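You operate a simulated robot arm through the tools that you are given. There is no shell and no other tool. Be economical: measure what you need, move in short steps, check, and stop when the job is done.

The job below is to be done with a simulated two-armed robot. You get a single attempt, and the scene is never put back.

JOB
Brush the torch neck clean and pack it in the parts crate.
Fine: hold the neck and brush its sleeve till no spatter is left, then pass the neck from one hand to the other and lay it in the crate. The block brush goes back where it lay. The gear is cold and off its air, gas and current. Drop and topple nothing, pinch no finger. Set down upright: block brush. What is to be rubbed or washed off counts as gone when no trace of it is left.

The check looks at the end state, three seconds after you hand in, the way a careful person would. Anything else that was tipped, shoved, dropped, spilled or broken makes it a failure.

ROBOT AND FRAMES
Two 7-joint arms with two-finger parallel grippers on one trunk, on a base that drives. Base frame: it is fixed to the floor where the robot stands at the start and does not move with it; the origin is under the middle of the robot, x ahead of it, y to its left, z up; the surface under the hand at the start is at about z = 82. Units: cm, degrees, N and s.
The left shoulder is at the start at [7, 13.4, 115.1], the right one opposite. With the tool pointing down near the work surface each hand reaches from about 10 to 64 cm from the robot's upright axis, wherever it stands, measured 20 degrees to its own side. Places, roughly: inside of the parts crate [40, 50, 80]. Payload 1.57 kg a hand.
Tool frame (each hand has its own): the origin (TCP) lies between the finger pads and is the grasp point; the fingertips stand 3 cm ahead of it; z points along the fingers, y is the line along which they close. The gripper opens to 8 cm. The fingers are 1.7 cm wide and 1.2 cm thick; the gripper's body (4 by 8.2 cm) begins 8 cm behind the TCP.
Orientation is that of the tool frame in the base frame, as a unit quaternion [x, y, z, w]. With the fingers straight down and closing along the base's y, the tool's x points along the base's -x, its y along +y and its z along -z.

CONTROLS
- The arms move only by the tool drive_tool. It takes "left_plan", "right_plan" or both (then of equal length, played together; a hand with none holds still); each is a list of rows, each an object (a shift or turn left out is 0, a gripper value left out holds the last) with "linear": the shift along the tool's x, y, z in units of 200 mm (1.0 is 200 mm), a list of three; "delta_rot": the turn, a rotation vector about the tool's x, y, z in units of 180 degrees (1.0 is 180 degrees), a list of three. In form: [{"linear": [tx, ty, tz], "delta_rot": [ax, ay, az]}, ...]. A call has 1 to 8 rows; each row is the pose to reach, as a shift and turn from the pose commanded when the call began, along the tool's axes at that moment. "left_grip" and "right_grip" are, for a hand that has rows, the closure, from 0 (fully open) to 1 (shut), set as the call begins (left out, the last holds). A call with a number of a shift or a turn outside -1 to 1 is refused whole. Each row takes 0.2 s and may step no farther than 5 cm and 8.6 degrees from the row before; otherwise, or with a gripper value out of range, the whole call is refused. A pose out of reach is approached as far as the arm can. The call stops where the force on the tool passes 40 N (or 10 N more than at its start, if that is more) or the arm is blocked; 0.2 s more then pass. The fingers move at their own pace (about 15.3 cm/s each) and stop on an object; they squeeze with about 33 N. The grip force told is the motor's: it shows also when the fingers shut on nothing. Time passes only in rows, and 0.2 s behind the last, so rows that repeat a pose let the fingers close. The reply holds the time, the measured pose of the TCP, the force on the tool along the base axes, the opening and the grip force, in the units named above and with some noise, with the torque about the TCP (base axes, N m) and any sound that the robot's microphone picked up, and new pictures: "views" is both (left out), scene, wrist or none (wrist: the cameras of the hands that moved).
- Cameras (640 x 400 px; columns grow to the right, rows downward): "scene" is now at [12.19, 2.88, 135.72]; the picture's right is [0.41, -0.91, 0.00], its down [-0.70, -0.32, -0.64] and it looks along [0.58, 0.26, -0.77] (base axes); focal length 271 px, centre (320, 200). "left" rides on the left gripper at [7.2, 0.7, -12.2] in its tool frame; the picture's right is [-0.09, 1.00, 0.00], its down [-0.84, -0.08, -0.54] and it looks along [-0.54, -0.05, 0.84] (tool axes); focal length 238 px, centre (320, 200). "right" rides on the right gripper at [7.2, -0.7, -12.2] in its tool frame; the picture's right is [0.09, 1.00, 0.00], its down [-0.84, 0.08, -0.54] and it looks along [-0.54, 0.05, 0.84] (tool axes); focal length 238 px, centre (320, 200). There is no depth. A picture from a camera that has moved, and an enlarged one, comes with that camera's place and axes in the base frame and with its lens.
- move_column(by): slides the trunk up (or, below 0, down) by that many cm; the arms and the scene camera ride with it, the base frame stays. It gives what a move gives, with no picture.
- base_move(legs): drives the robot by 1 to 6 legs, each [ahead, left, turn to the left] in cm, cm and degrees, along the robot's own axes; the way and the turn of a leg run together, so that a leg with both is an arc; at most 150 cm and 180 degrees a leg. The arms and the cameras ride along, it lands a little off, and it stops where it bumps. It gives what a move gives, and a new picture of the scene camera.
- head_to(pan, tilt): turns the head with the scene camera to pan (to the left, within 86 degrees either way) and tilt (down, from -29 to 69), counted from straight ahead of the robot. It gives what a move gives, and a new picture of the scene camera.
- zoom(camera, box): a new picture of the part [left, top, right, bottom] of that camera's present view, enlarged. It takes no simulated time.
- hand_in(): hands the job in; it is judged then, once.

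Go step by step. Nothing tells you exact positions but the pictures and the camera data: compare them with the known pose of the tool, close in by small moves and look again before you grip or let go. The budget is 120 turns and 260 pictures, counting those below and the enlarged ones. Unless the task says otherwise, let go and move clear before handing in, and close with one line.

The tools are called as name(argument=value, ...) on one line, values as JSON. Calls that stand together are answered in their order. drive_tool: Moves the arms, as the interface text tells. Its arguments: {"type":"object","properties":{"left_plan":{"type":"array","items":{"type":"object","properties":{"linear":{"type":"array","items":{"type":"number"}},"delta_rot":{"type":"array","items":{"type":"number"}}}}},"left_grip":{"type":"number"},"right_plan":{"type":"array","items":{"type":"object","properties":{"linear":{"type":"array","items":{"type":"number"}},"delta_rot":{"type":"array","items":{"type":"number"}}}}},"right_grip":{"type":"number"},"views":{"type":"string","enum":["both","scene","wrist","none"]}},"required":[]} The other tools are called the same way: move_column (by) slides the trunk up or down; base_move (legs) drives the base; head_to (pan, tilt) turns the head that bears the scene camera; zoom (camera, box) takes an enlarged picture of a part of a camera's view; hand_in () hands the job in.

At the start:

```text
time: 0.0
left_tool_pos: [31.96, 36.79, 111.18]
left_tool_rot: [0.0, 1.0, 0.0, 0.0]
left_wrist_force: [0.3, 0.2, -0.5]
left_wrist_torque: [0.04, 0.0, -0.03]
left_width: 7.99
left_gripper_force: 0.1
right_tool_pos: [38.87, -2.15, 111.57]
right_tool_rot: [0.0, 1.0, 0.0, 0.0]
right_wrist_force: [0.0, 0.3, -0.5]
right_wrist_torque: [0.01, 0.01, 0.0]
right_width: 8.0
right_gripper_force: 0.0
trunk travel left (down, up): [-72.5, 21.5]
robot x, y, heading: [-0.13, -0.35, 0.4]
head pan, tilt: [24.2, 50.3]
```

scene: 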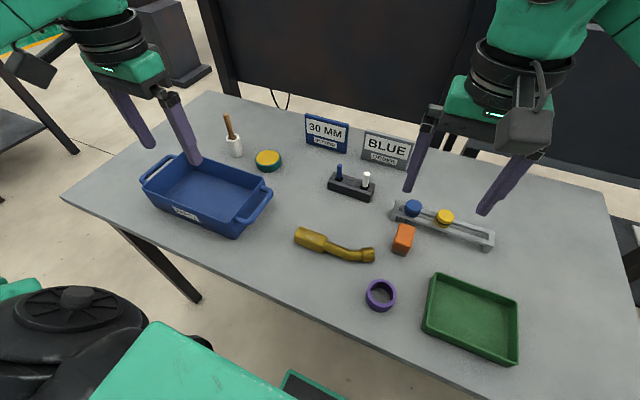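
right: 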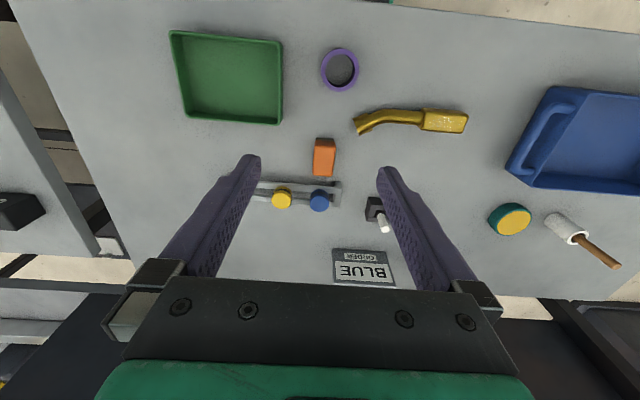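
left: 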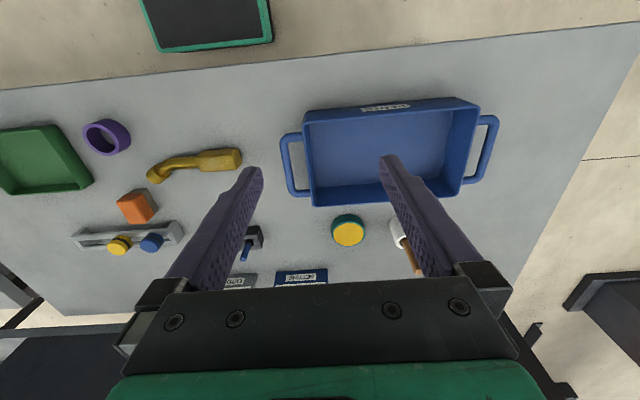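

I see a brass torch neck mid-table, the blue crate to the left, and several small items; I need to tell which is the block brush. I'll zoom in on candidates.

zoom(camera="scene", box=[280, 180, 440, 280])

zoom(camera="scene", box=[200, 100, 360, 200])

zoom(camera="right", box=[290, 80, 490, 205])

```text
4.00 times, centred on (360, 230) of scene
camera zoom: at [12.19, 2.88, 135.72], right [0.41, -0.91, 0.0], down [-0.7, -0.32, -0.64], along [0.58, 0.26, -0.77], focal length 1085 px, centre (160, 80)
```

zoom: 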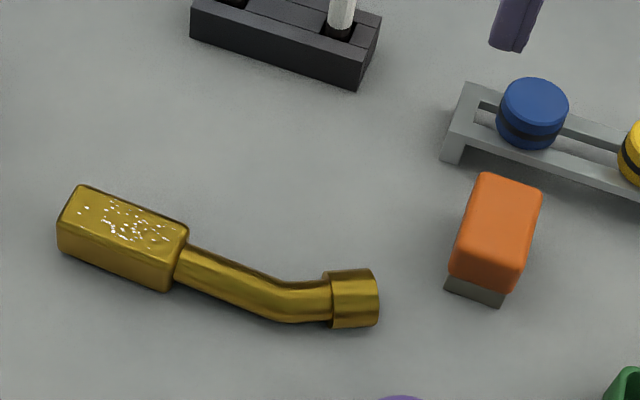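

```text
4.00 times, centred on (280, 150) of scene
camera zoom: at [12.19, 2.88, 135.72], right [0.41, -0.91, 0.0], down [-0.7, -0.32, -0.64], along [0.58, 0.26, -0.77], focal length 1085 px, centre (480, 400)
```

zoom: 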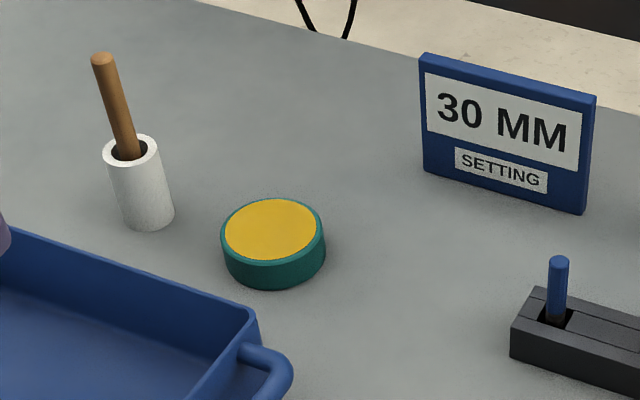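

```text
3.20 times, centred on (390, 142) of right
camera zoom: at [31.8, -2.77, 123.81], right [-0.09, 1.0, 0.0], down [0.84, 0.08, 0.54], along [0.54, 0.05, -0.84], focal length 763 px, centre (96, 384)
```

zoom: 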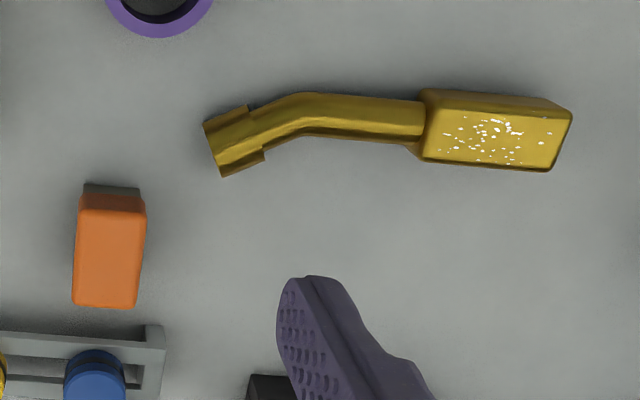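

The orange block with grey bristles underneath is the block brush, at about [47.8, -0.8]. The neck's sleeve is at about [40.4, 18.5] with its tube running to −y. The plan: left hand takes the brush, right hand holds the tube, brush, return the brush, then pass the neck right→left into the crate. First I shift both hands rightward.

drive_tool(left_plan=[{"linear": [-0.05, -0.24, 0]}, {"linear": [-0.1, -0.48, 0]}, {"linear": [-0.2, -0.72, 0]}, {"linear": [-0.3, -0.95, 0]}], right_plan=[{"linear": [0, -0.24, 0]}, {"linear": [0, -0.48, 0]}, {"linear": [0.05, -0.72, 0]}, {"linear": [0.1, -0.95, 0]}], views="none")

drive_tool(left_plan=[{"linear": [-0.1, -0.22, 0.1]}, {"linear": [-0.2, -0.44, 0.2]}, {"linear": [-0.3, -0.66, 0.3]}, {"linear": [-0.4, -0.88, 0.4]}], right_plan=[{"linear": [0.1, -0.1, 0]}, {"linear": [0.2, -0.2, 0]}, {"linear": [0.3, -0.25, 0]}, {"linear": [0.4, -0.3, 0]}])

```text
refused: row 3 steps farther than a row can; nothing moved
```

```text
refused: row 1 steps farther than a row can; nothing moved
```

The steps were slightly too long, so I'm repeating with shorter ones.

drive_tool(left_plan=[{"linear": [-0.06, -0.19, 0]}, {"linear": [-0.12, -0.38, 0]}, {"linear": [-0.18, -0.57, 0]}, {"linear": [-0.24, -0.76, 0]}, {"linear": [-0.3, -0.95, 0]}], right_plan=[{"linear": [0.02, -0.19, 0]}, {"linear": [0.04, -0.38, 0]}, {"linear": [0.06, -0.57, 0]}, {"linear": [0.08, -0.76, 0]}, {"linear": [0.1, -0.95, 0]}], views="none")

drive_tool(left_plan=[{"linear": [-0.06, -0.18, 0.08]}, {"linear": [-0.12, -0.36, 0.16]}, {"linear": [-0.18, -0.54, 0.24]}, {"linear": [-0.24, -0.72, 0.32]}, {"linear": [-0.3, -0.88, 0.4]}], right_plan=[{"linear": [0.08, -0.1, 0]}, {"linear": [0.16, -0.2, 0]}, {"linear": [0.24, -0.25, 0]}, {"linear": [0.32, -0.3, 0]}, {"linear": [0.4, -0.3, 0]}])

```text
time: 1.2
left_tool_pos: [37.98, 17.36, 110.99]
left_tool_rot: [0.001, 1.0, 0.002, -0.001]
left_wrist_force: [0.4, -1.1, 1.1]
left_wrist_torque: [0.04, 0.02, 0.04]
left_width: 7.98
left_gripper_force: 0.0
right_tool_pos: [37.17, -21.38, 111.55]
right_tool_rot: [0.0, 1.0, 0.001, -0.001]
right_wrist_force: [0.9, 0.0, 0.1]
right_wrist_torque: [0.03, 0.01, 0.04]
right_width: 7.99
right_gripper_force: 0.1
trunk travel left (down, up): [-72.5, 21.5]
robot x, y, heading: [0.21, -0.2, -0.2]
head pan, tilt: [24.2, 50.3]
```

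```text
time: 2.4
left_tool_pos: [41.33, 4.78, 102.91]
left_tool_rot: [-0.001, 1.0, -0.001, 0.003]
left_wrist_force: [0.6, 0.6, -0.3]
left_wrist_torque: [-0.03, -0.05, 0.01]
left_width: 8.01
left_gripper_force: 0.1
left hand out of reach, approached as far as the arm can: row 4, 5
right_tool_pos: [28.71, -27.28, 111.59]
right_tool_rot: [-0.001, 1.0, 0.001, 0.002]
right_wrist_force: [0.5, -0.3, -0.2]
right_wrist_torque: [0.03, -0.02, 0.03]
right_width: 7.99
right_gripper_force: 0.1
trunk travel left (down, up): [-72.5, 21.5]
robot x, y, heading: [0.2, 0.22, 0.0]
head pan, tilt: [24.2, 50.3]
camera scene: at [11.95, 2.85, 135.74], right [0.41, -0.91, 0.0], down [-0.7, -0.32, -0.64], along [0.58, 0.26, -0.77], focal length 271 px, centre (320, 200)
camera right: at [21.66, -27.84, 123.85], right [-0.09, 1.0, 0.0], down [0.84, 0.08, 0.54], along [0.54, 0.05, -0.84], focal length 238 px, centre (320, 200)
camera left: at [34.22, 5.53, 115.13], right [0.09, 1.0, 0.0], down [0.83, -0.08, 0.55], along [0.54, -0.05, -0.84], focal length 238 px, centre (320, 200)
```

scene: 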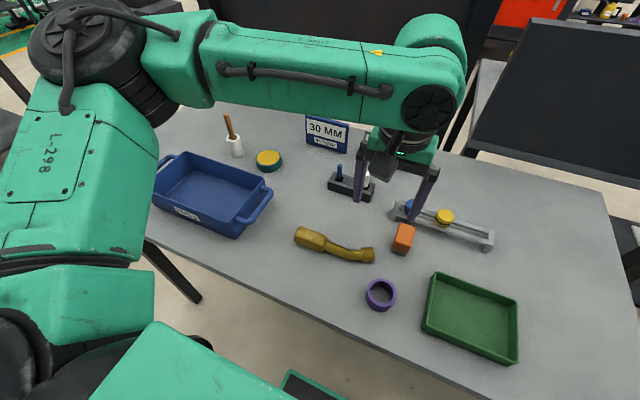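
right: 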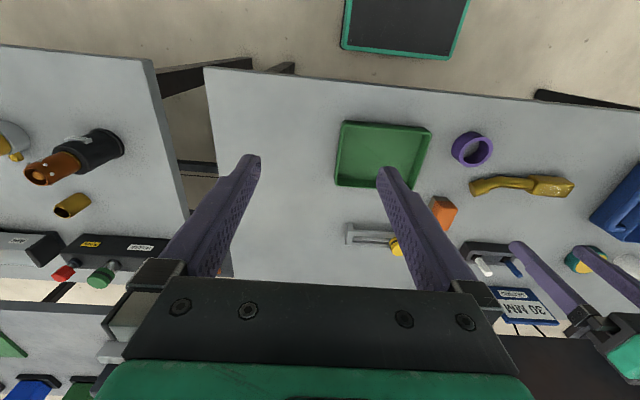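
left: 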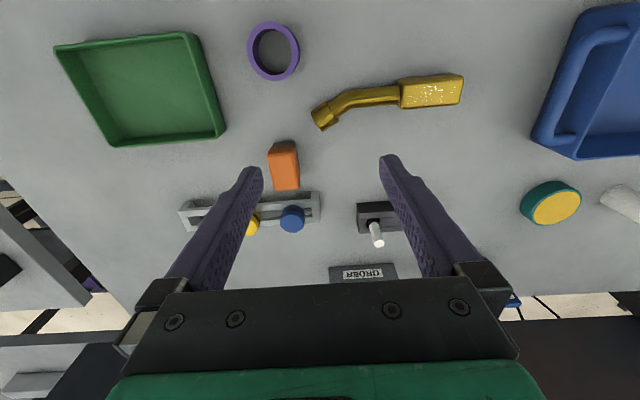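

The left arm can't cross that far from here, so I'll shift the base to the right by 14 cm so the brush is in front of the left hand.

base_move(legs=[[0, -14, 0]])

```text
time: 3.7
left_tool_pos: [41.5, -9.04, 102.98]
left_tool_rot: [0.001, 1.0, -0.002, 0.0]
left_wrist_force: [-0.2, 0.0, -0.7]
left_wrist_torque: [-0.01, -0.02, 0.0]
left_width: 7.99
left_gripper_force: 0.1
right_tool_pos: [28.87, -41.15, 111.53]
right_tool_rot: [0.002, 1.0, -0.001, 0.0]
right_wrist_force: [-0.2, -0.3, 0.5]
right_wrist_torque: [-0.01, 0.02, 0.01]
right_width: 8.01
right_gripper_force: 0.0
trunk travel left (down, up): [-72.5, 21.5]
robot x, y, heading: [-0.21, -14.01, -0.3]
head pan, tilt: [24.2, 50.3]
camera scene: at [12.18, -10.89, 135.71], right [0.41, -0.91, 0.0], down [-0.7, -0.31, -0.64], along [0.58, 0.26, -0.77], focal length 271 px, centre (320, 200)
```

scene: 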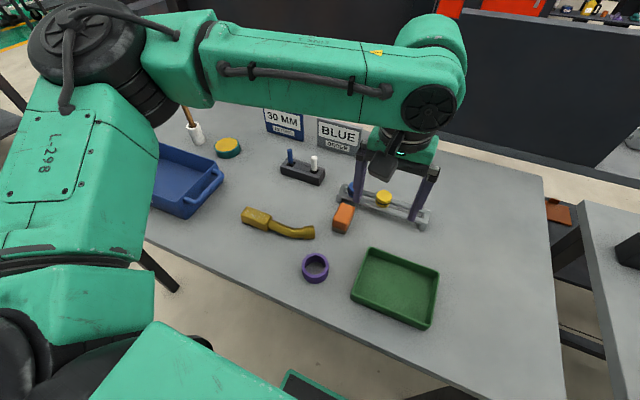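

Now I bring the left hand over the brush in a modest move, and see how the commanded pose answers.

drive_tool(left_plan=[{"linear": [-0.07, 0.1, 0]}, {"linear": [-0.14, 0.2, 0]}, {"linear": [-0.2, 0.3, 0]}], views="wrist")

```text
time: 4.5
left_tool_pos: [45.68, -3.11, 102.8]
left_tool_rot: [0.002, 1.0, -0.002, 0.001]
left_wrist_force: [0.9, -0.4, 0.7]
left_wrist_torque: [0.02, 0.01, -0.01]
left_width: 8.02
left_gripper_force: 0.1
right_tool_pos: [28.95, -41.27, 111.58]
right_tool_rot: [0.002, 1.0, 0.0, 0.0]
right_wrist_force: [0.2, 0.3, 0.2]
right_wrist_torque: [0.03, 0.03, -0.03]
right_width: 7.99
right_gripper_force: 0.1
trunk travel left (down, up): [-72.5, 21.5]
robot x, y, heading: [-0.16, -13.87, -0.5]
head pan, tilt: [24.2, 50.3]
camera left: at [38.49, -2.46, 115.05], right [0.1, 1.0, 0.0], down [0.84, -0.08, 0.54], along [0.54, -0.05, -0.84], focal length 238 px, centre (320, 200)
```

left: 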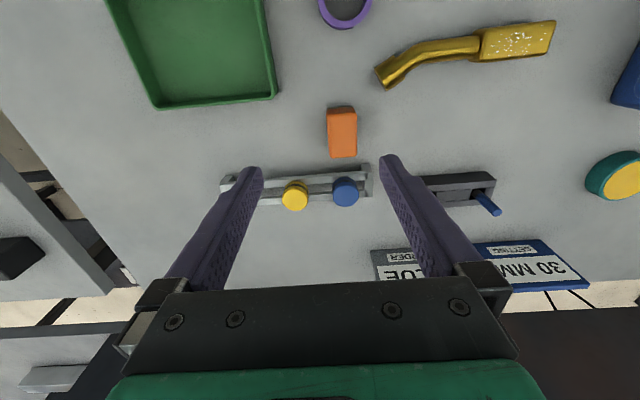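

The moves answer exactly. I zoom in on the brush to measure its placement.

zoom(camera="left", box=[290, 90, 390, 190])

```text
4.00 times, centred on (340, 140) of left
camera zoom: at [38.49, -2.46, 115.05], right [0.1, 1.0, 0.0], down [0.84, -0.08, 0.54], along [0.54, -0.05, -0.84], focal length 953 px, centre (240, 440)
```

zoom: 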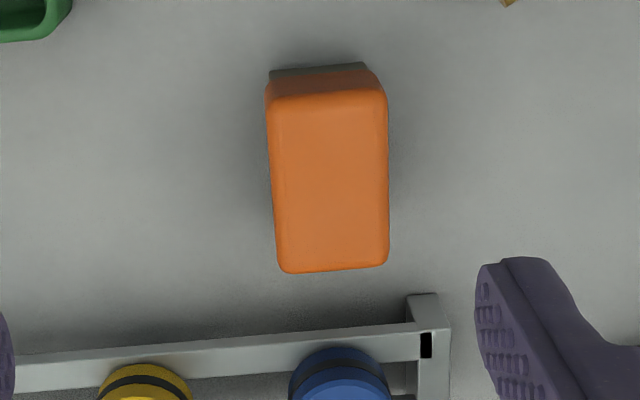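

The brush is about 3.5 × 5.4 cm, centred near [48.1, -0.5], top at about z 86, long along x. I lower to just above it and look.

drive_tool(left_plan=[{"linear": [-0.06, 0.07, 0.1]}, {"linear": [-0.12, 0.13, 0.2]}, {"linear": [-0.12, 0.13, 0.35]}, {"linear": [-0.12, 0.13, 0.5]}, {"linear": [-0.12, 0.13, 0.57]}], views="both")

zoom(camera="scene", box=[270, 150, 430, 250])

```text
time: 5.7
left_tool_pos: [47.82, -0.48, 91.48]
left_tool_rot: [0.001, 1.0, -0.002, 0.001]
left_wrist_force: [-0.6, 0.0, 0.7]
left_wrist_torque: [-0.02, -0.02, 0.01]
left_width: 7.99
left_gripper_force: 0.1
right_tool_pos: [28.85, -41.26, 111.61]
right_tool_rot: [0.001, 1.0, 0.0, 0.0]
right_wrist_force: [-0.1, 0.1, -0.3]
right_wrist_torque: [0.01, 0.02, -0.01]
right_width: 7.98
right_gripper_force: 0.0
trunk travel left (down, up): [-72.5, 21.5]
robot x, y, heading: [-0.09, -13.87, -0.3]
head pan, tilt: [24.2, 50.3]
camera scene: at [12.2, -11.1, 135.72], right [0.41, -0.91, 0.0], down [-0.7, -0.31, -0.64], along [0.58, 0.26, -0.77], focal length 271 px, centre (320, 200)
camera left: at [40.77, 0.23, 103.58], right [0.1, 1.0, 0.0], down [0.84, -0.08, 0.54], along [0.54, -0.05, -0.84], focal length 238 px, centre (320, 200)
```

scene: 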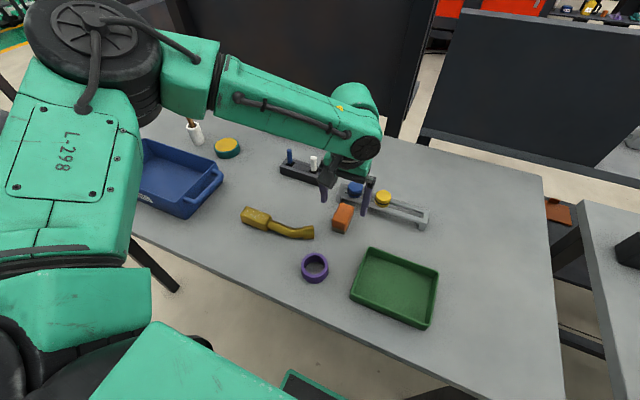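
left: 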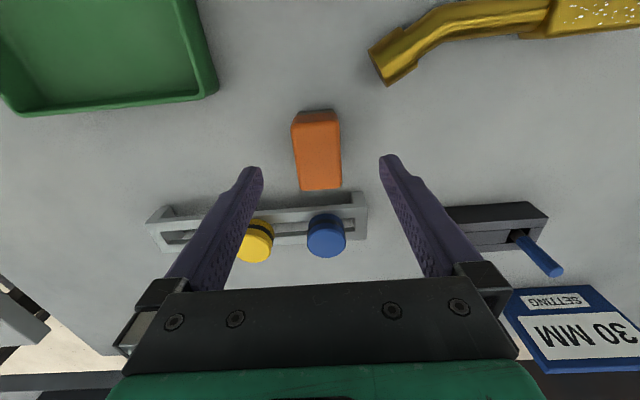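

```text
4.00 times, centred on (350, 200) of scene
camera zoom: at [12.2, -11.1, 135.72], right [0.41, -0.91, 0.0], down [-0.7, -0.31, -0.64], along [0.58, 0.26, -0.77], focal length 1085 px, centre (200, 200)
```

zoom: 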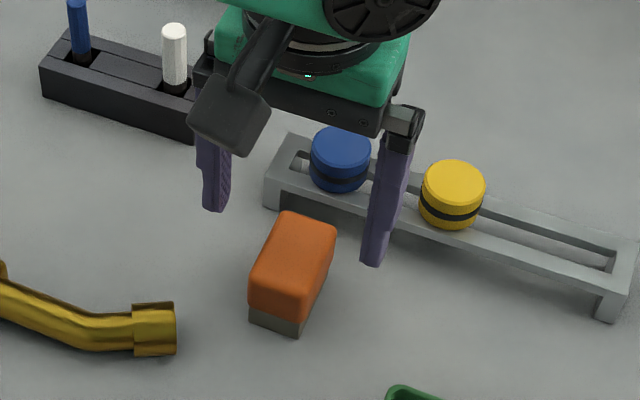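

The fingers straddle the brush squarely and clear of the rail. I descend, then close.

drive_tool(left_plan=[{"linear": [-0.005, 0, 0.1]}, {"linear": [-0.01, 0, 0.2]}, {"linear": [-0.01, 0, 0.255]}], views="wrist")

drive_tool(left_plan=[{"linear": [0, 0, 0]}, {"linear": [0, 0, 0]}, {"linear": [0, 0, 0]}], left_grip=1, views="wrist")

zoom(camera="scene", box=[270, 150, 430, 250])

```text
time: 6.5
left_tool_pos: [47.36, 0.05, 86.98]
left_tool_rot: [0.002, 1.0, -0.001, 0.002]
left_wrist_force: [0.1, 0.2, 0.0]
left_wrist_torque: [0.02, 0.01, -0.01]
left_width: 8.0
left_gripper_force: 0.0
left hand out of reach, approached as far as the arm can: row 2, 3
right_tool_pos: [28.79, -41.2, 111.61]
right_tool_rot: [0.002, 1.0, 0.0, 0.0]
right_wrist_force: [-0.1, 0.2, -0.4]
right_wrist_torque: [0.0, 0.03, -0.01]
right_width: 8.02
right_gripper_force: 0.0
trunk travel left (down, up): [-72.5, 21.5]
robot x, y, heading: [0.09, -14.29, -0.2]
head pan, tilt: [24.2, 50.3]
camera left: at [40.16, 0.79, 99.11], right [0.1, 1.0, 0.0], down [0.83, -0.08, 0.54], along [0.54, -0.06, -0.84], focal length 238 px, centre (320, 200)
```

left: 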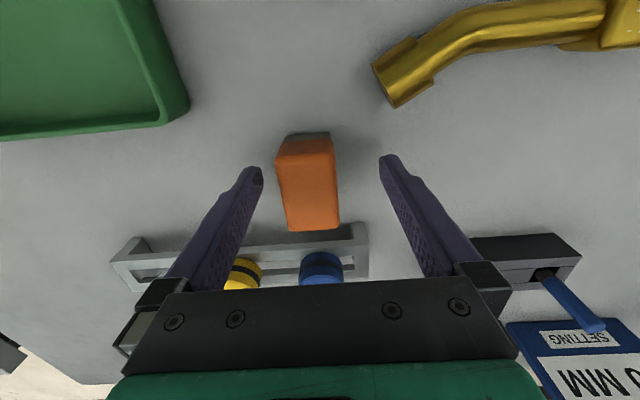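

```text
time: 7.3
left_tool_pos: [47.23, 0.19, 87.08]
left_tool_rot: [0.002, 1.0, -0.002, 0.001]
left_wrist_force: [-0.2, 0.4, -0.3]
left_wrist_torque: [-0.04, -0.03, 0.02]
left_width: 3.51
left_gripper_force: 33.0
right_tool_pos: [28.76, -41.27, 111.65]
right_tool_rot: [0.001, 1.0, 0.0, -0.001]
right_wrist_force: [-0.6, 1.1, -0.2]
right_wrist_torque: [0.03, -0.01, -0.01]
right_width: 8.01
right_gripper_force: 0.1
trunk travel left (down, up): [-72.5, 21.5]
robot x, y, heading: [0.13, -13.8, -0.1]
head pan, tilt: [24.2, 50.3]
camera left: at [40.2, 0.8, 99.11], right [0.1, 1.0, 0.0], down [0.84, -0.08, 0.54], along [0.54, -0.05, -0.84], focal length 238 px, centre (320, 200)
```

left: 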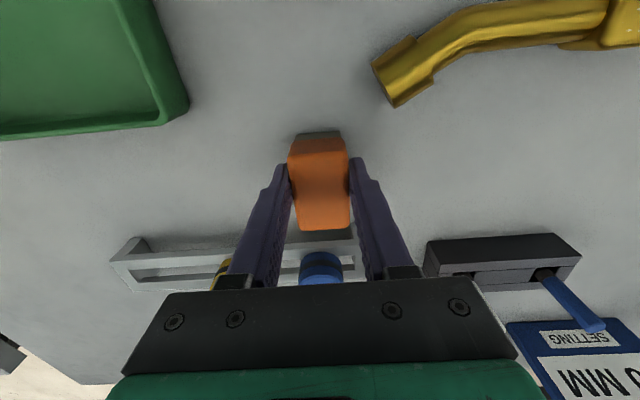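

```text
4.00 times, centred on (350, 200) of scene
camera zoom: at [12.19, -11.11, 135.72], right [0.41, -0.91, 0.0], down [-0.7, -0.31, -0.64], along [0.58, 0.26, -0.77], focal length 1085 px, centre (200, 200)
```

zoom: 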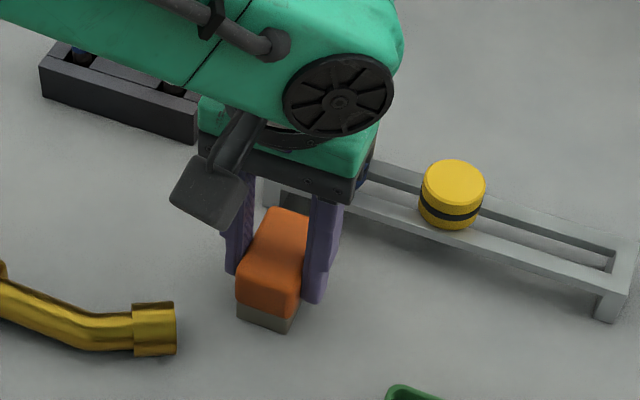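

The brush is gripped (3.5 cm wide), though it was nudged about 0.7 cm in +y; I'll return it to the original centre of about [48.0, -0.5]. I lift it, then lower the trunk for better reach.

drive_tool(left_plan=[{"linear": [0, 0, -0.1]}, {"linear": [0, 0, -0.25]}, {"linear": [0, 0, -0.45]}, {"linear": [0, 0, -0.65]}, {"linear": [0, 0, -0.85]}, {"linear": [0, 0, -1.0]}], views="none")

move_column(by=-8)

base_move(legs=[[0, 22, 0]])

```text
time: 8.7
left_tool_pos: [47.46, 0.09, 107.13]
left_tool_rot: [0.002, 1.0, -0.001, 0.001]
left_wrist_force: [-0.7, -0.2, -0.7]
left_wrist_torque: [0.01, -0.02, -0.04]
left_width: 3.51
left_gripper_force: 33.3
right_tool_pos: [28.77, -41.2, 111.46]
right_tool_rot: [0.002, 1.0, 0.0, 0.0]
right_wrist_force: [0.2, 0.1, -0.3]
right_wrist_torque: [-0.02, 0.01, -0.01]
right_width: 8.0
right_gripper_force: 0.1
trunk travel left (down, up): [-72.5, 21.5]
robot x, y, heading: [0.08, -13.75, -0.2]
head pan, tilt: [24.2, 50.3]
```

```text
time: 9.9
left_tool_pos: [47.45, 0.06, 99.09]
left_tool_rot: [0.002, 1.0, -0.002, 0.0]
left_wrist_force: [0.4, -0.4, -0.9]
left_wrist_torque: [-0.02, 0.04, 0.0]
left_width: 3.48
left_gripper_force: 32.6
right_tool_pos: [28.89, -41.21, 103.66]
right_tool_rot: [0.002, 1.0, -0.001, 0.0]
right_wrist_force: [0.5, 0.6, 0.2]
right_wrist_torque: [-0.01, 0.02, -0.04]
right_width: 8.0
right_gripper_force: 0.0
trunk travel left (down, up): [-64.5, 29.5]
robot x, y, heading: [-0.19, -13.88, -0.3]
head pan, tilt: [24.2, 50.3]
```

```text
time: 11.6
left_tool_pos: [47.67, 21.88, 99.02]
left_tool_rot: [0.002, 1.0, -0.001, 0.0]
left_wrist_force: [0.4, -0.5, -1.0]
left_wrist_torque: [-0.01, 0.03, 0.0]
left_width: 3.47
left_gripper_force: 33.0
right_tool_pos: [28.67, -19.48, 103.61]
right_tool_rot: [0.002, 1.0, 0.001, 0.0]
right_wrist_force: [1.2, 0.7, -0.3]
right_wrist_torque: [0.01, -0.06, 0.01]
right_width: 8.0
right_gripper_force: 0.1
trunk travel left (down, up): [-64.5, 29.5]
robot x, y, heading: [-0.16, 7.81, -0.5]
head pan, tilt: [24.2, 50.3]
camera scene: at [12.27, 10.69, 127.72], right [0.4, -0.91, 0.0], down [-0.7, -0.31, -0.64], along [0.58, 0.26, -0.77], focal length 271 px, centre (320, 200)
```

scene: 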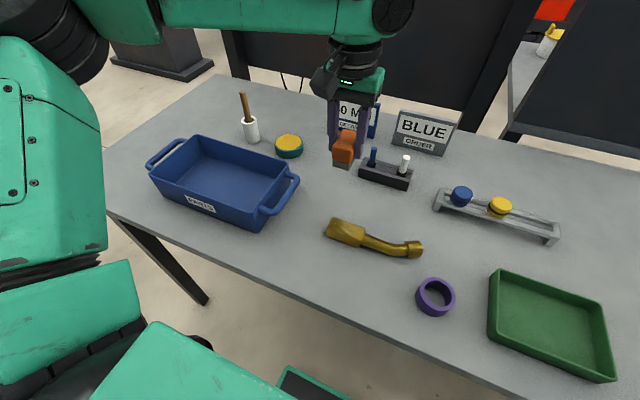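

The left hand holds the brush above and behind the neck. I bring the right hand toward the tube while turning it 90° so that it closes along x with its camera facing −y.

drive_tool(right_plan=[{"linear": [-0.05, 0.12, 0], "delta_rot": [0, 0, -0.045]}, {"linear": [-0.1, 0.24, 0], "delta_rot": [0, 0, -0.09]}, {"linear": [-0.16, 0.36, 0], "delta_rot": [0, 0, -0.135]}, {"linear": [-0.22, 0.48, 0], "delta_rot": [0, 0, -0.18]}, {"linear": [-0.28, 0.6, 0], "delta_rot": [0, 0, -0.225]}, {"linear": [-0.34, 0.72, 0], "delta_rot": [0, 0, -0.27]}, {"linear": [-0.4, 0.84, 0], "delta_rot": [0, 0, -0.315]}, {"linear": [-0.46, 0.96, 0], "delta_rot": [0, 0, -0.36]}], views="none")

drive_tool(right_plan=[{"delta_rot": [0, 0, -0.045]}, {"delta_rot": [0, 0, -0.09]}, {"delta_rot": [0, 0, -0.14]}], views="both")

```text
time: 13.4
left_tool_pos: [47.6, 22.14, 99.08]
left_tool_rot: [0.002, 1.0, -0.003, 0.001]
left_wrist_force: [0.2, 0.3, -0.4]
left_wrist_torque: [0.0, -0.04, 0.04]
left_width: 3.51
left_gripper_force: 33.0
right_tool_pos: [34.05, 2.21, 102.76]
right_tool_rot: [-0.534, 0.846, -0.001, 0.0]
right_wrist_force: [-0.8, 0.8, -0.6]
right_wrist_torque: [-0.01, 0.0, 0.03]
right_width: 8.03
right_gripper_force: 0.1
right hand out of reach, approached as far as the arm can: row 7, 8
trunk travel left (down, up): [-64.5, 29.5]
robot x, y, heading: [0.25, 8.05, -0.2]
head pan, tilt: [24.2, 50.3]
```

```text
refused: row 3 steps farther than a row can; nothing moved
```

The right arm hit a reach limit while turned. I test whether lowering the hand (toward the work surface) frees it.

drive_tool(right_plan=[{"linear": [0, 0, 0.15]}, {"linear": [0, 0, 0.3]}, {"linear": [0, 0, 0.4]}, {"linear": [0, 0, 0.4]}], views="both")

```text
time: 14.4
left_tool_pos: [47.66, 21.76, 98.99]
left_tool_rot: [0.003, 1.0, -0.001, 0.0]
left_wrist_force: [0.0, 0.8, -1.1]
left_wrist_torque: [-0.01, -0.01, -0.04]
left_width: 3.5
left_gripper_force: 32.6
right_tool_pos: [34.19, 2.01, 94.87]
right_tool_rot: [-0.534, 0.846, 0.0, 0.0]
right_wrist_force: [0.4, 0.2, -0.9]
right_wrist_torque: [0.01, 0.03, -0.01]
right_width: 8.0
right_gripper_force: 0.0
trunk travel left (down, up): [-64.5, 29.5]
robot x, y, heading: [-0.02, 8.14, -0.3]
head pan, tilt: [24.2, 50.3]
camera scene: at [12.27, 10.78, 127.72], right [0.4, -0.91, 0.0], down [-0.7, -0.31, -0.64], along [0.58, 0.26, -0.77], focal length 271 px, centre (320, 200)
camera right: at [31.78, -4.82, 107.08], right [-0.94, 0.35, 0.0], down [0.29, 0.79, 0.54], along [0.19, 0.51, -0.84], focal length 238 px, centre (320, 200)
```

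scene: 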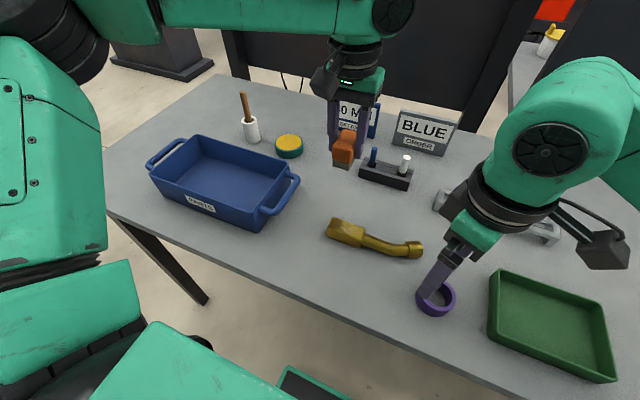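
right: 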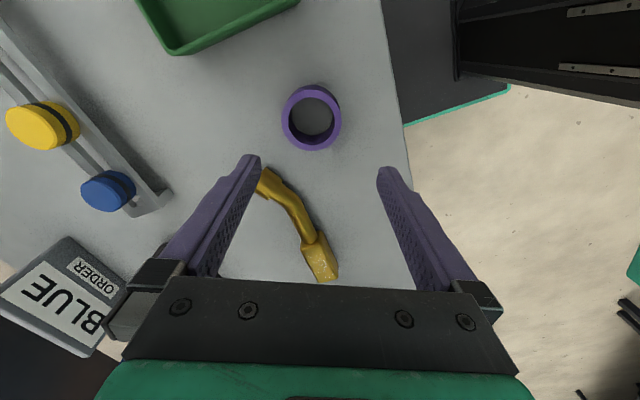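

Lowering works and the pose holds. I test moving the right hand from here toward the tube.

drive_tool(right_plan=[{"linear": [-0.13, -0.042, 0]}, {"linear": [-0.26, -0.085, 0]}, {"linear": [-0.26, -0.085, 0], "delta_rot": [0, 0, -0.04]}, {"linear": [-0.26, -0.085, 0], "delta_rot": [0, 0, -0.08]}], views="none")

```text
time: 15.4
left_tool_pos: [47.25, 21.69, 99.14]
left_tool_rot: [0.002, 1.0, 0.0, 0.002]
left_wrist_force: [0.1, -0.4, -0.9]
left_wrist_torque: [0.05, -0.03, 0.02]
left_width: 3.5
left_gripper_force: 33.1
right_tool_pos: [31.82, 5.78, 98.09]
right_tool_rot: [-0.596, 0.803, 0.004, 0.002]
right_wrist_force: [0.0, -0.8, 0.6]
right_wrist_torque: [0.04, -0.03, 0.0]
right_width: 8.0
right_gripper_force: 0.2
right hand out of reach, approached as far as the arm can: row 1, 2, 3, 4
trunk travel left (down, up): [-64.5, 29.5]
robot x, y, heading: [0.19, 7.97, -0.4]
head pan, tilt: [24.2, 50.3]
```

With the hand turned, the right arm's reach is only about 27 cm from its shoulder, so I'll bring the robot closer: 7 cm ahead (its low base slides under the table; the edge is at x≈26) and 10 cm left. First I raise both hands slightly.

drive_tool(left_plan=[{"linear": [0.1, 0, -0.1]}, {"linear": [0.2, 0, -0.2]}, {"linear": [0.3, 0, -0.2]}], right_plan=[{"linear": [0, 0, -0.08]}, {"linear": [0, 0, -0.16]}, {"linear": [0, 0, -0.2]}], views="none")

base_move(legs=[[7, 10, 0]])

```text
time: 16.2
left_tool_pos: [41.59, 22.05, 103.19]
left_tool_rot: [0.003, 1.0, -0.002, 0.001]
left_wrist_force: [0.2, 0.0, -0.7]
left_wrist_torque: [-0.05, -0.01, 0.04]
left_width: 3.51
left_gripper_force: 32.6
right_tool_pos: [31.83, 5.98, 101.89]
right_tool_rot: [-0.594, 0.804, 0.004, -0.001]
right_wrist_force: [0.1, -0.2, 0.4]
right_wrist_torque: [0.01, 0.02, -0.01]
right_width: 8.01
right_gripper_force: 0.0
trunk travel left (down, up): [-64.5, 29.5]
robot x, y, heading: [-0.02, 7.95, -0.1]
head pan, tilt: [24.2, 50.3]
```

```text
time: 17.4
left_tool_pos: [48.61, 31.97, 103.22]
left_tool_rot: [0.002, 1.0, -0.001, 0.0]
left_wrist_force: [0.5, -0.1, -0.7]
left_wrist_torque: [-0.03, -0.05, -0.01]
left_width: 3.5
left_gripper_force: 32.8
right_tool_pos: [38.74, 15.92, 101.88]
right_tool_rot: [-0.594, 0.804, 0.005, -0.001]
right_wrist_force: [0.4, -0.6, 0.0]
right_wrist_torque: [-0.01, -0.03, 0.04]
right_width: 8.0
right_gripper_force: 0.0
trunk travel left (down, up): [-64.5, 29.5]
robot x, y, heading: [7.24, 18.02, -0.1]
head pan, tilt: [24.2, 50.3]
camera scene: at [19.24, 20.76, 127.73], right [0.41, -0.91, 0.0], down [-0.7, -0.31, -0.64], along [0.58, 0.26, -0.77], focal length 271 px, centre (320, 200)
```

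scene: 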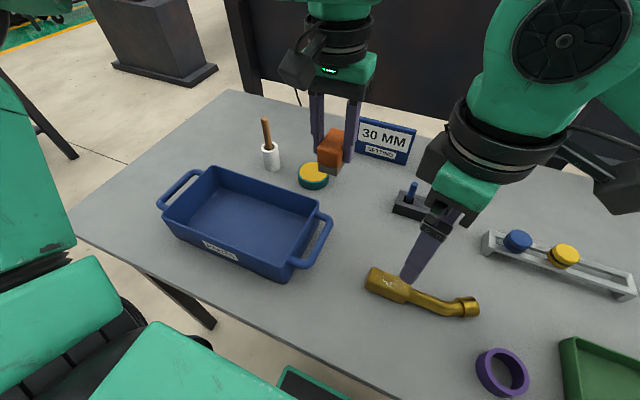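

The robot is in place without bumping. I turn the right hand the remaining 17° and centre it over the tube near [40.4, 11.8].

drive_tool(right_plan=[{"linear": [0.08, -0.07, 0], "delta_rot": [0, 0, -0.032]}, {"linear": [0.171, -0.142, 0], "delta_rot": [0, 0, -0.064]}, {"linear": [0.171, -0.142, 0.1], "delta_rot": [0, 0, -0.095]}], views="wrist")

```text
time: 18.2
left_tool_pos: [48.62, 32.14, 103.04]
left_tool_rot: [0.003, 1.0, -0.002, 0.001]
left_wrist_force: [-0.1, 0.4, -0.4]
left_wrist_torque: [-0.01, -0.01, 0.02]
left_width: 3.51
left_gripper_force: 32.9
right_tool_pos: [31.68, 15.54, 99.65]
right_tool_rot: [-0.706, 0.708, 0.004, 0.0]
right_wrist_force: [0.4, 0.7, 0.1]
right_wrist_torque: [-0.03, -0.02, -0.03]
right_width: 8.02
right_gripper_force: 0.0
right hand out of reach, approached as far as the arm can: row 1, 2, 3
trunk travel left (down, up): [-64.5, 29.5]
robot x, y, heading: [6.81, 18.15, -0.4]
head pan, tilt: [24.2, 50.3]
camera right: at [32.45, 8.37, 111.77], right [-1.0, -0.09, 0.01], down [-0.07, 0.83, 0.55], along [-0.05, 0.54, -0.84], focal length 238 px, centre (320, 200)
```

right: 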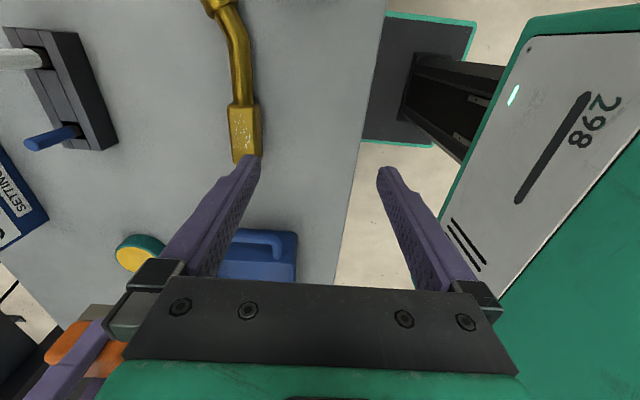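

A 90° yaw pulls the right arm in too far. Turning the robot about 40° left and standing at roughly [7.7, −5] would cut the needed relative yaw to about 50° and keep the arms uncrossed; I drive right first, then turn.

base_move(legs=[[0, -23, 0], [0, 0, 40]])

```text
time: 21.8
left_tool_pos: [30.14, 32.26, 103.14]
left_tool_rot: [-0.336, 0.942, 0.0, 0.001]
left_wrist_force: [-0.7, 0.1, -1.1]
left_wrist_torque: [0.01, 0.01, -0.05]
left_width: 3.49
left_gripper_force: 33.0
right_tool_pos: [27.58, 8.58, 99.68]
right_tool_rot: [0.904, -0.427, -0.004, 0.002]
right_wrist_force: [0.5, 0.4, 0.0]
right_wrist_torque: [-0.02, 0.02, 0.03]
right_width: 7.99
right_gripper_force: 0.0
trunk travel left (down, up): [-64.5, 29.5]
robot x, y, heading: [7.02, -5.32, 39.4]
head pan, tilt: [24.2, 50.3]
camera scene: at [14.47, 4.67, 127.72], right [0.89, -0.45, 0.0], down [-0.34, -0.69, -0.64], along [0.28, 0.57, -0.77], focal length 271 px, centre (320, 200)
```

scene: 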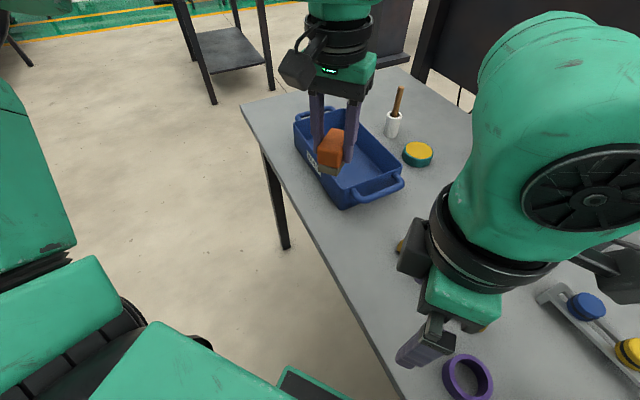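

The robot stands at [7, -5.3] facing 39°. I now turn the right hand back 39° to world yaw 90° while moving it above the tube.

drive_tool(right_plan=[{"linear": [0, 0, 0], "delta_rot": [0, 0, 0.044]}, {"linear": [0.05, -0.1, 0], "delta_rot": [0, 0, 0.088]}, {"linear": [0.1, -0.23, 0], "delta_rot": [0, 0, 0.132]}, {"linear": [0.16, -0.36, 0], "delta_rot": [0, 0, 0.176]}, {"linear": [0.22, -0.48, 0], "delta_rot": [0, 0, 0.219]}, {"linear": [0.283, -0.596, 0], "delta_rot": [0, 0, 0.219]}], views="wrist")

```text
time: 23.2
left_tool_pos: [30.06, 32.19, 103.07]
left_tool_rot: [-0.336, 0.942, -0.001, 0.001]
left_wrist_force: [-0.4, 0.1, -0.1]
left_wrist_torque: [-0.01, -0.02, 0.02]
left_width: 3.5
left_gripper_force: 32.8
right_tool_pos: [40.27, 11.87, 99.38]
right_tool_rot: [-0.707, 0.708, 0.003, -0.002]
right_wrist_force: [0.3, -0.9, -0.7]
right_wrist_torque: [0.03, 0.0, -0.02]
right_width: 7.98
right_gripper_force: 0.0
trunk travel left (down, up): [-64.5, 29.5]
robot x, y, heading: [7.15, -4.92, 39.4]
head pan, tilt: [24.2, 50.3]
camera right: at [41.23, 4.69, 111.56], right [-1.0, -0.09, 0.01], down [-0.07, 0.84, 0.54], along [-0.06, 0.54, -0.84], focal length 238 px, centre (320, 200)
```

right: 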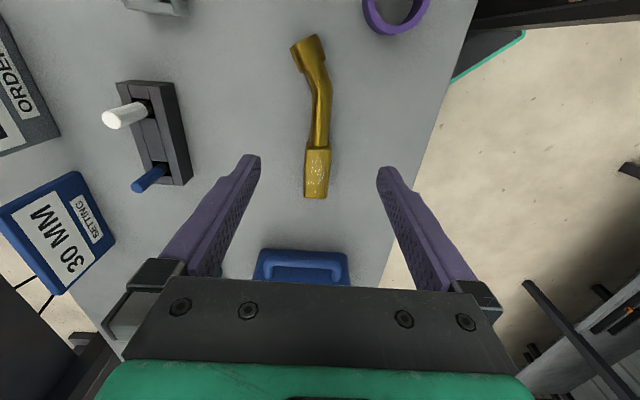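

Reached. I measure the tube from here with a zoom.

zoom(camera="right", box=[240, 20, 400, 220])

```text
2.00 times, centred on (320, 120) of right
camera zoom: at [41.23, 4.69, 111.56], right [-1.0, -0.09, 0.01], down [-0.07, 0.84, 0.54], along [-0.06, 0.54, -0.84], focal length 477 px, centre (320, 360)
```

zoom: 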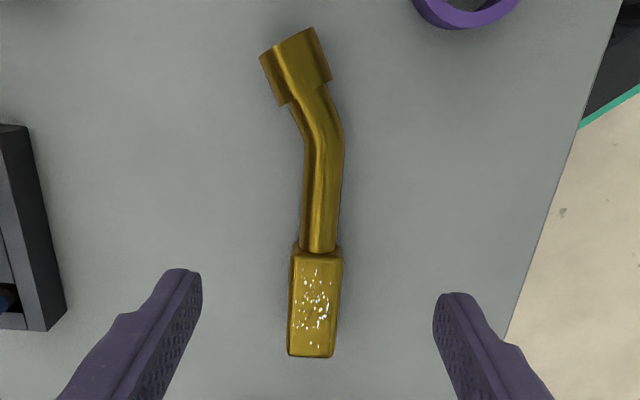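

The tube's straight part runs y 8.8–14.3 at x≈40.1; the sleeve runs y 14.4–21.6 with spatter on top. I lean the right hand 20° away from the sleeve (room for the brush hand) and go down to just above the tube.

drive_tool(right_plan=[{"linear": [0.015, 0.005, 0.1], "delta_rot": [0, -0.037, 0]}, {"linear": [0.033, 0.01, 0.2], "delta_rot": [0, -0.074, 0]}, {"linear": [0.033, 0.01, 0.32], "delta_rot": [0, -0.111, 0]}, {"linear": [0.033, 0.01, 0.45], "delta_rot": [0, -0.111, 0]}], views="both")

```text
time: 24.2
left_tool_pos: [30.14, 32.2, 103.19]
left_tool_rot: [-0.337, 0.942, -0.001, 0.002]
left_wrist_force: [-0.3, -0.4, -0.9]
left_wrist_torque: [0.0, 0.02, -0.04]
left_width: 3.49
left_gripper_force: 32.6
right_tool_pos: [39.83, 11.17, 90.5]
right_tool_rot: [-0.696, 0.696, 0.126, 0.121]
right_wrist_force: [-0.2, 0.3, -0.6]
right_wrist_torque: [-0.01, -0.02, -0.01]
right_width: 8.02
right_gripper_force: 0.1
trunk travel left (down, up): [-64.5, 29.5]
robot x, y, heading: [6.94, -5.27, 39.3]
head pan, tilt: [24.2, 50.3]
camera scene: at [14.51, 4.71, 127.72], right [0.89, -0.45, 0.0], down [-0.34, -0.69, -0.64], along [0.28, 0.57, -0.77], focal length 271 px, centre (320, 200)
camera right: at [40.71, 0.24, 99.44], right [-1.0, -0.09, -0.02], down [-0.07, 0.6, 0.8], along [-0.06, 0.8, -0.6], focal length 238 px, centre (320, 200)
```

scene: 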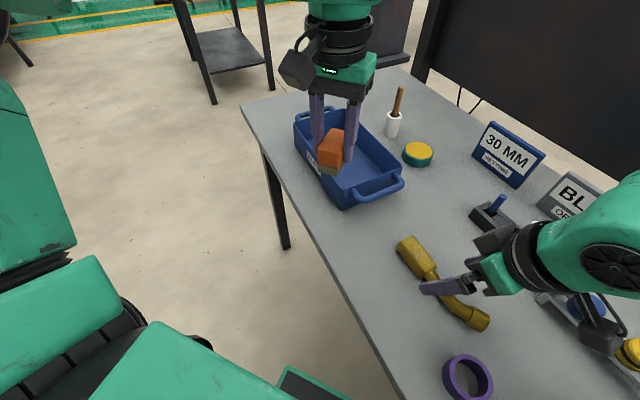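
right: 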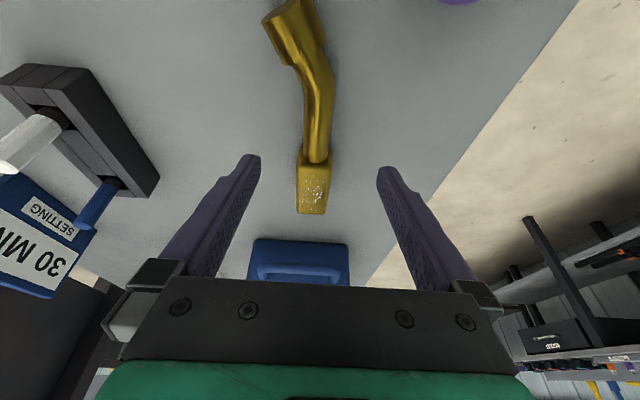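

The fingers straddle the tube. I go down to grip height (tips just above the table).

drive_tool(right_plan=[{"linear": [0.05, -0.01, 0.1]}, {"linear": [0.1, -0.01, 0.19]}, {"linear": [0.115, -0.01, 0.219]}], views="wrist")

zoom(camera="scene", box=[370, 210, 530, 350])

```text
time: 25.0
left_tool_pos: [29.98, 32.11, 103.11]
left_tool_rot: [-0.336, 0.942, -0.001, 0.001]
left_wrist_force: [-0.2, -0.5, -0.5]
left_wrist_torque: [-0.01, -0.02, -0.01]
left_width: 3.52
left_gripper_force: 33.3
right_tool_pos: [40.11, 10.53, 85.49]
right_tool_rot: [-0.696, 0.697, 0.125, 0.119]
right_wrist_force: [0.1, -0.1, 0.9]
right_wrist_torque: [0.0, -0.03, 0.0]
right_width: 7.97
right_gripper_force: 0.1
trunk travel left (down, up): [-64.5, 29.5]
robot x, y, heading: [6.8, -4.93, 39.4]
head pan, tilt: [24.2, 50.3]
camera right: at [40.9, -0.33, 94.53], right [-1.0, -0.09, -0.02], down [-0.07, 0.6, 0.8], along [-0.05, 0.8, -0.6], focal length 238 px, centre (320, 200)
```

right: 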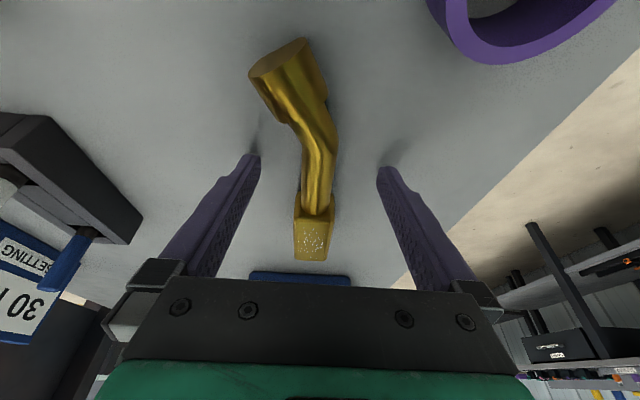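

```text
2.86 times, centred on (450, 280) of scene
camera zoom: at [14.46, 4.67, 127.72], right [0.89, -0.45, 0.0], down [-0.34, -0.69, -0.64], along [0.28, 0.57, -0.77], focal length 775 px, centre (-51, -29)
```

zoom: 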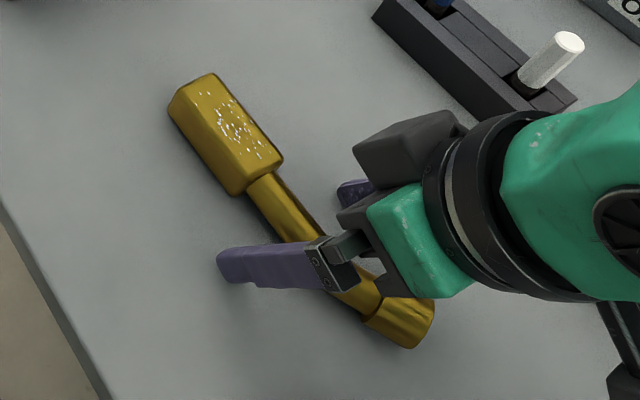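

The tube lies centred between the fingers. I close the right hand.

drive_tool(right_plan=[{"linear": [0, 0, 0]}, {"linear": [0, 0, 0]}, {"linear": [0, 0, 0]}], right_grip=1, views="wrist")

zoom(camera="scene", box=[370, 210, 530, 350])

```text
time: 25.8
left_tool_pos: [29.97, 32.15, 103.13]
left_tool_rot: [-0.336, 0.942, 0.0, 0.001]
left_wrist_force: [-0.1, 0.3, -1.1]
left_wrist_torque: [-0.02, 0.01, 0.0]
left_width: 3.51
left_gripper_force: 32.9
right_tool_pos: [40.16, 10.65, 85.5]
right_tool_rot: [-0.696, 0.697, 0.126, 0.119]
right_wrist_force: [1.0, 0.8, 0.6]
right_wrist_torque: [-0.02, -0.03, -0.01]
right_width: 2.12
right_gripper_force: 32.5
trunk travel left (down, up): [-64.5, 29.5]
robot x, y, heading: [6.8, -5.19, 39.3]
head pan, tilt: [24.2, 50.3]
camera right: at [40.92, -0.32, 94.54], right [-1.0, -0.09, -0.02], down [-0.07, 0.6, 0.8], along [-0.05, 0.79, -0.6], focal length 238 px, centre (320, 200)
```

right: 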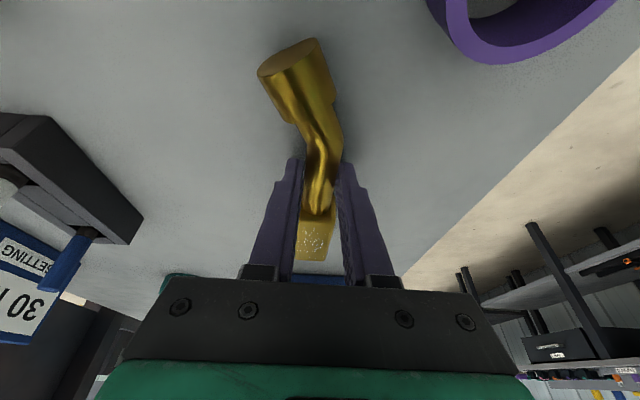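

```text
2.86 times, centred on (450, 280) of scene
camera zoom: at [14.48, 4.67, 127.72], right [0.89, -0.45, 0.0], down [-0.34, -0.69, -0.64], along [0.28, 0.57, -0.77], focal length 775 px, centre (-51, -29)
```

zoom: 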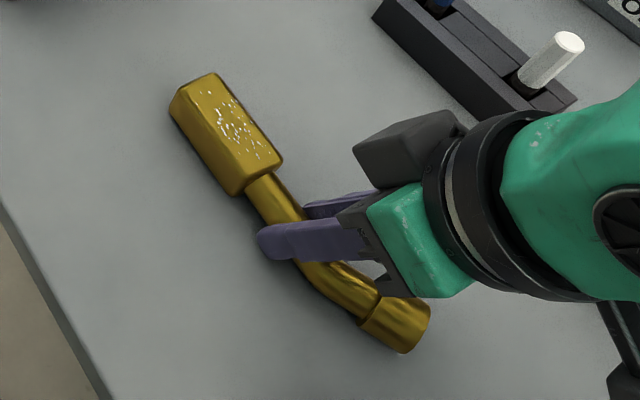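

The neck is held by the tube (2.1 cm). Now I bring the brush in the left hand, turned to world yaw 0, above the far end of the sleeve.

drive_tool(left_plan=[{"linear": [0, -0.12, 0], "delta_rot": [0, 0, 0.044]}, {"linear": [0, -0.24, 0], "delta_rot": [0, 0, 0.088]}, {"linear": [0, -0.36, 0.05], "delta_rot": [0, 0, 0.132]}, {"linear": [0, -0.48, 0.1], "delta_rot": [0, 0, 0.176]}, {"linear": [0, -0.6, 0.2], "delta_rot": [0, 0, 0.218]}, {"linear": [0, -0.72, 0.3], "delta_rot": [0, 0, 0.218]}], views="both")

```text
time: 27.2
left_tool_pos: [35.11, 23.33, 97.09]
left_tool_rot: [0.001, 1.0, -0.001, 0.002]
left_wrist_force: [-0.5, -0.3, -0.1]
left_wrist_torque: [-0.01, 0.02, 0.02]
left_width: 3.51
left_gripper_force: 32.5
left hand out of reach, approached as far as the arm can: row 4, 5, 6
right_tool_pos: [40.13, 10.59, 85.46]
right_tool_rot: [0.697, -0.696, -0.126, -0.119]
right_wrist_force: [-0.2, 0.6, 0.8]
right_wrist_torque: [-0.03, -0.03, 0.0]
right_width: 2.06
right_gripper_force: 32.8
trunk travel left (down, up): [-64.5, 29.5]
robot x, y, heading: [6.72, -4.86, 39.5]
head pan, tilt: [24.2, 50.3]
camera scene: at [14.47, 4.67, 127.72], right [0.89, -0.45, 0.0], down [-0.34, -0.69, -0.64], along [0.28, 0.57, -0.77], focal length 271 px, centre (320, 200)
camera left: at [28.03, 24.01, 109.33], right [0.09, 1.0, 0.0], down [0.83, -0.08, 0.55], along [0.54, -0.05, -0.84], focal length 238 px, centre (320, 200)
```

scene: 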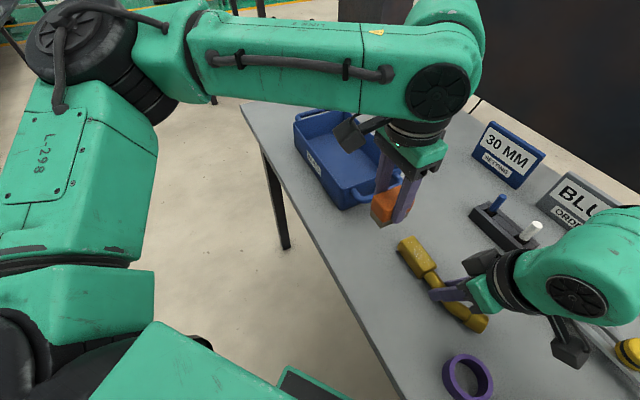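
left: 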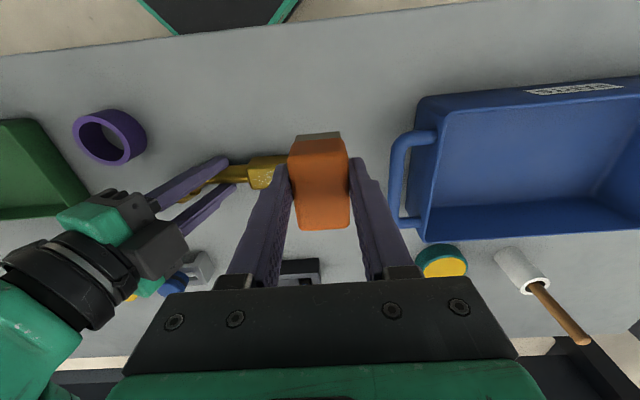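

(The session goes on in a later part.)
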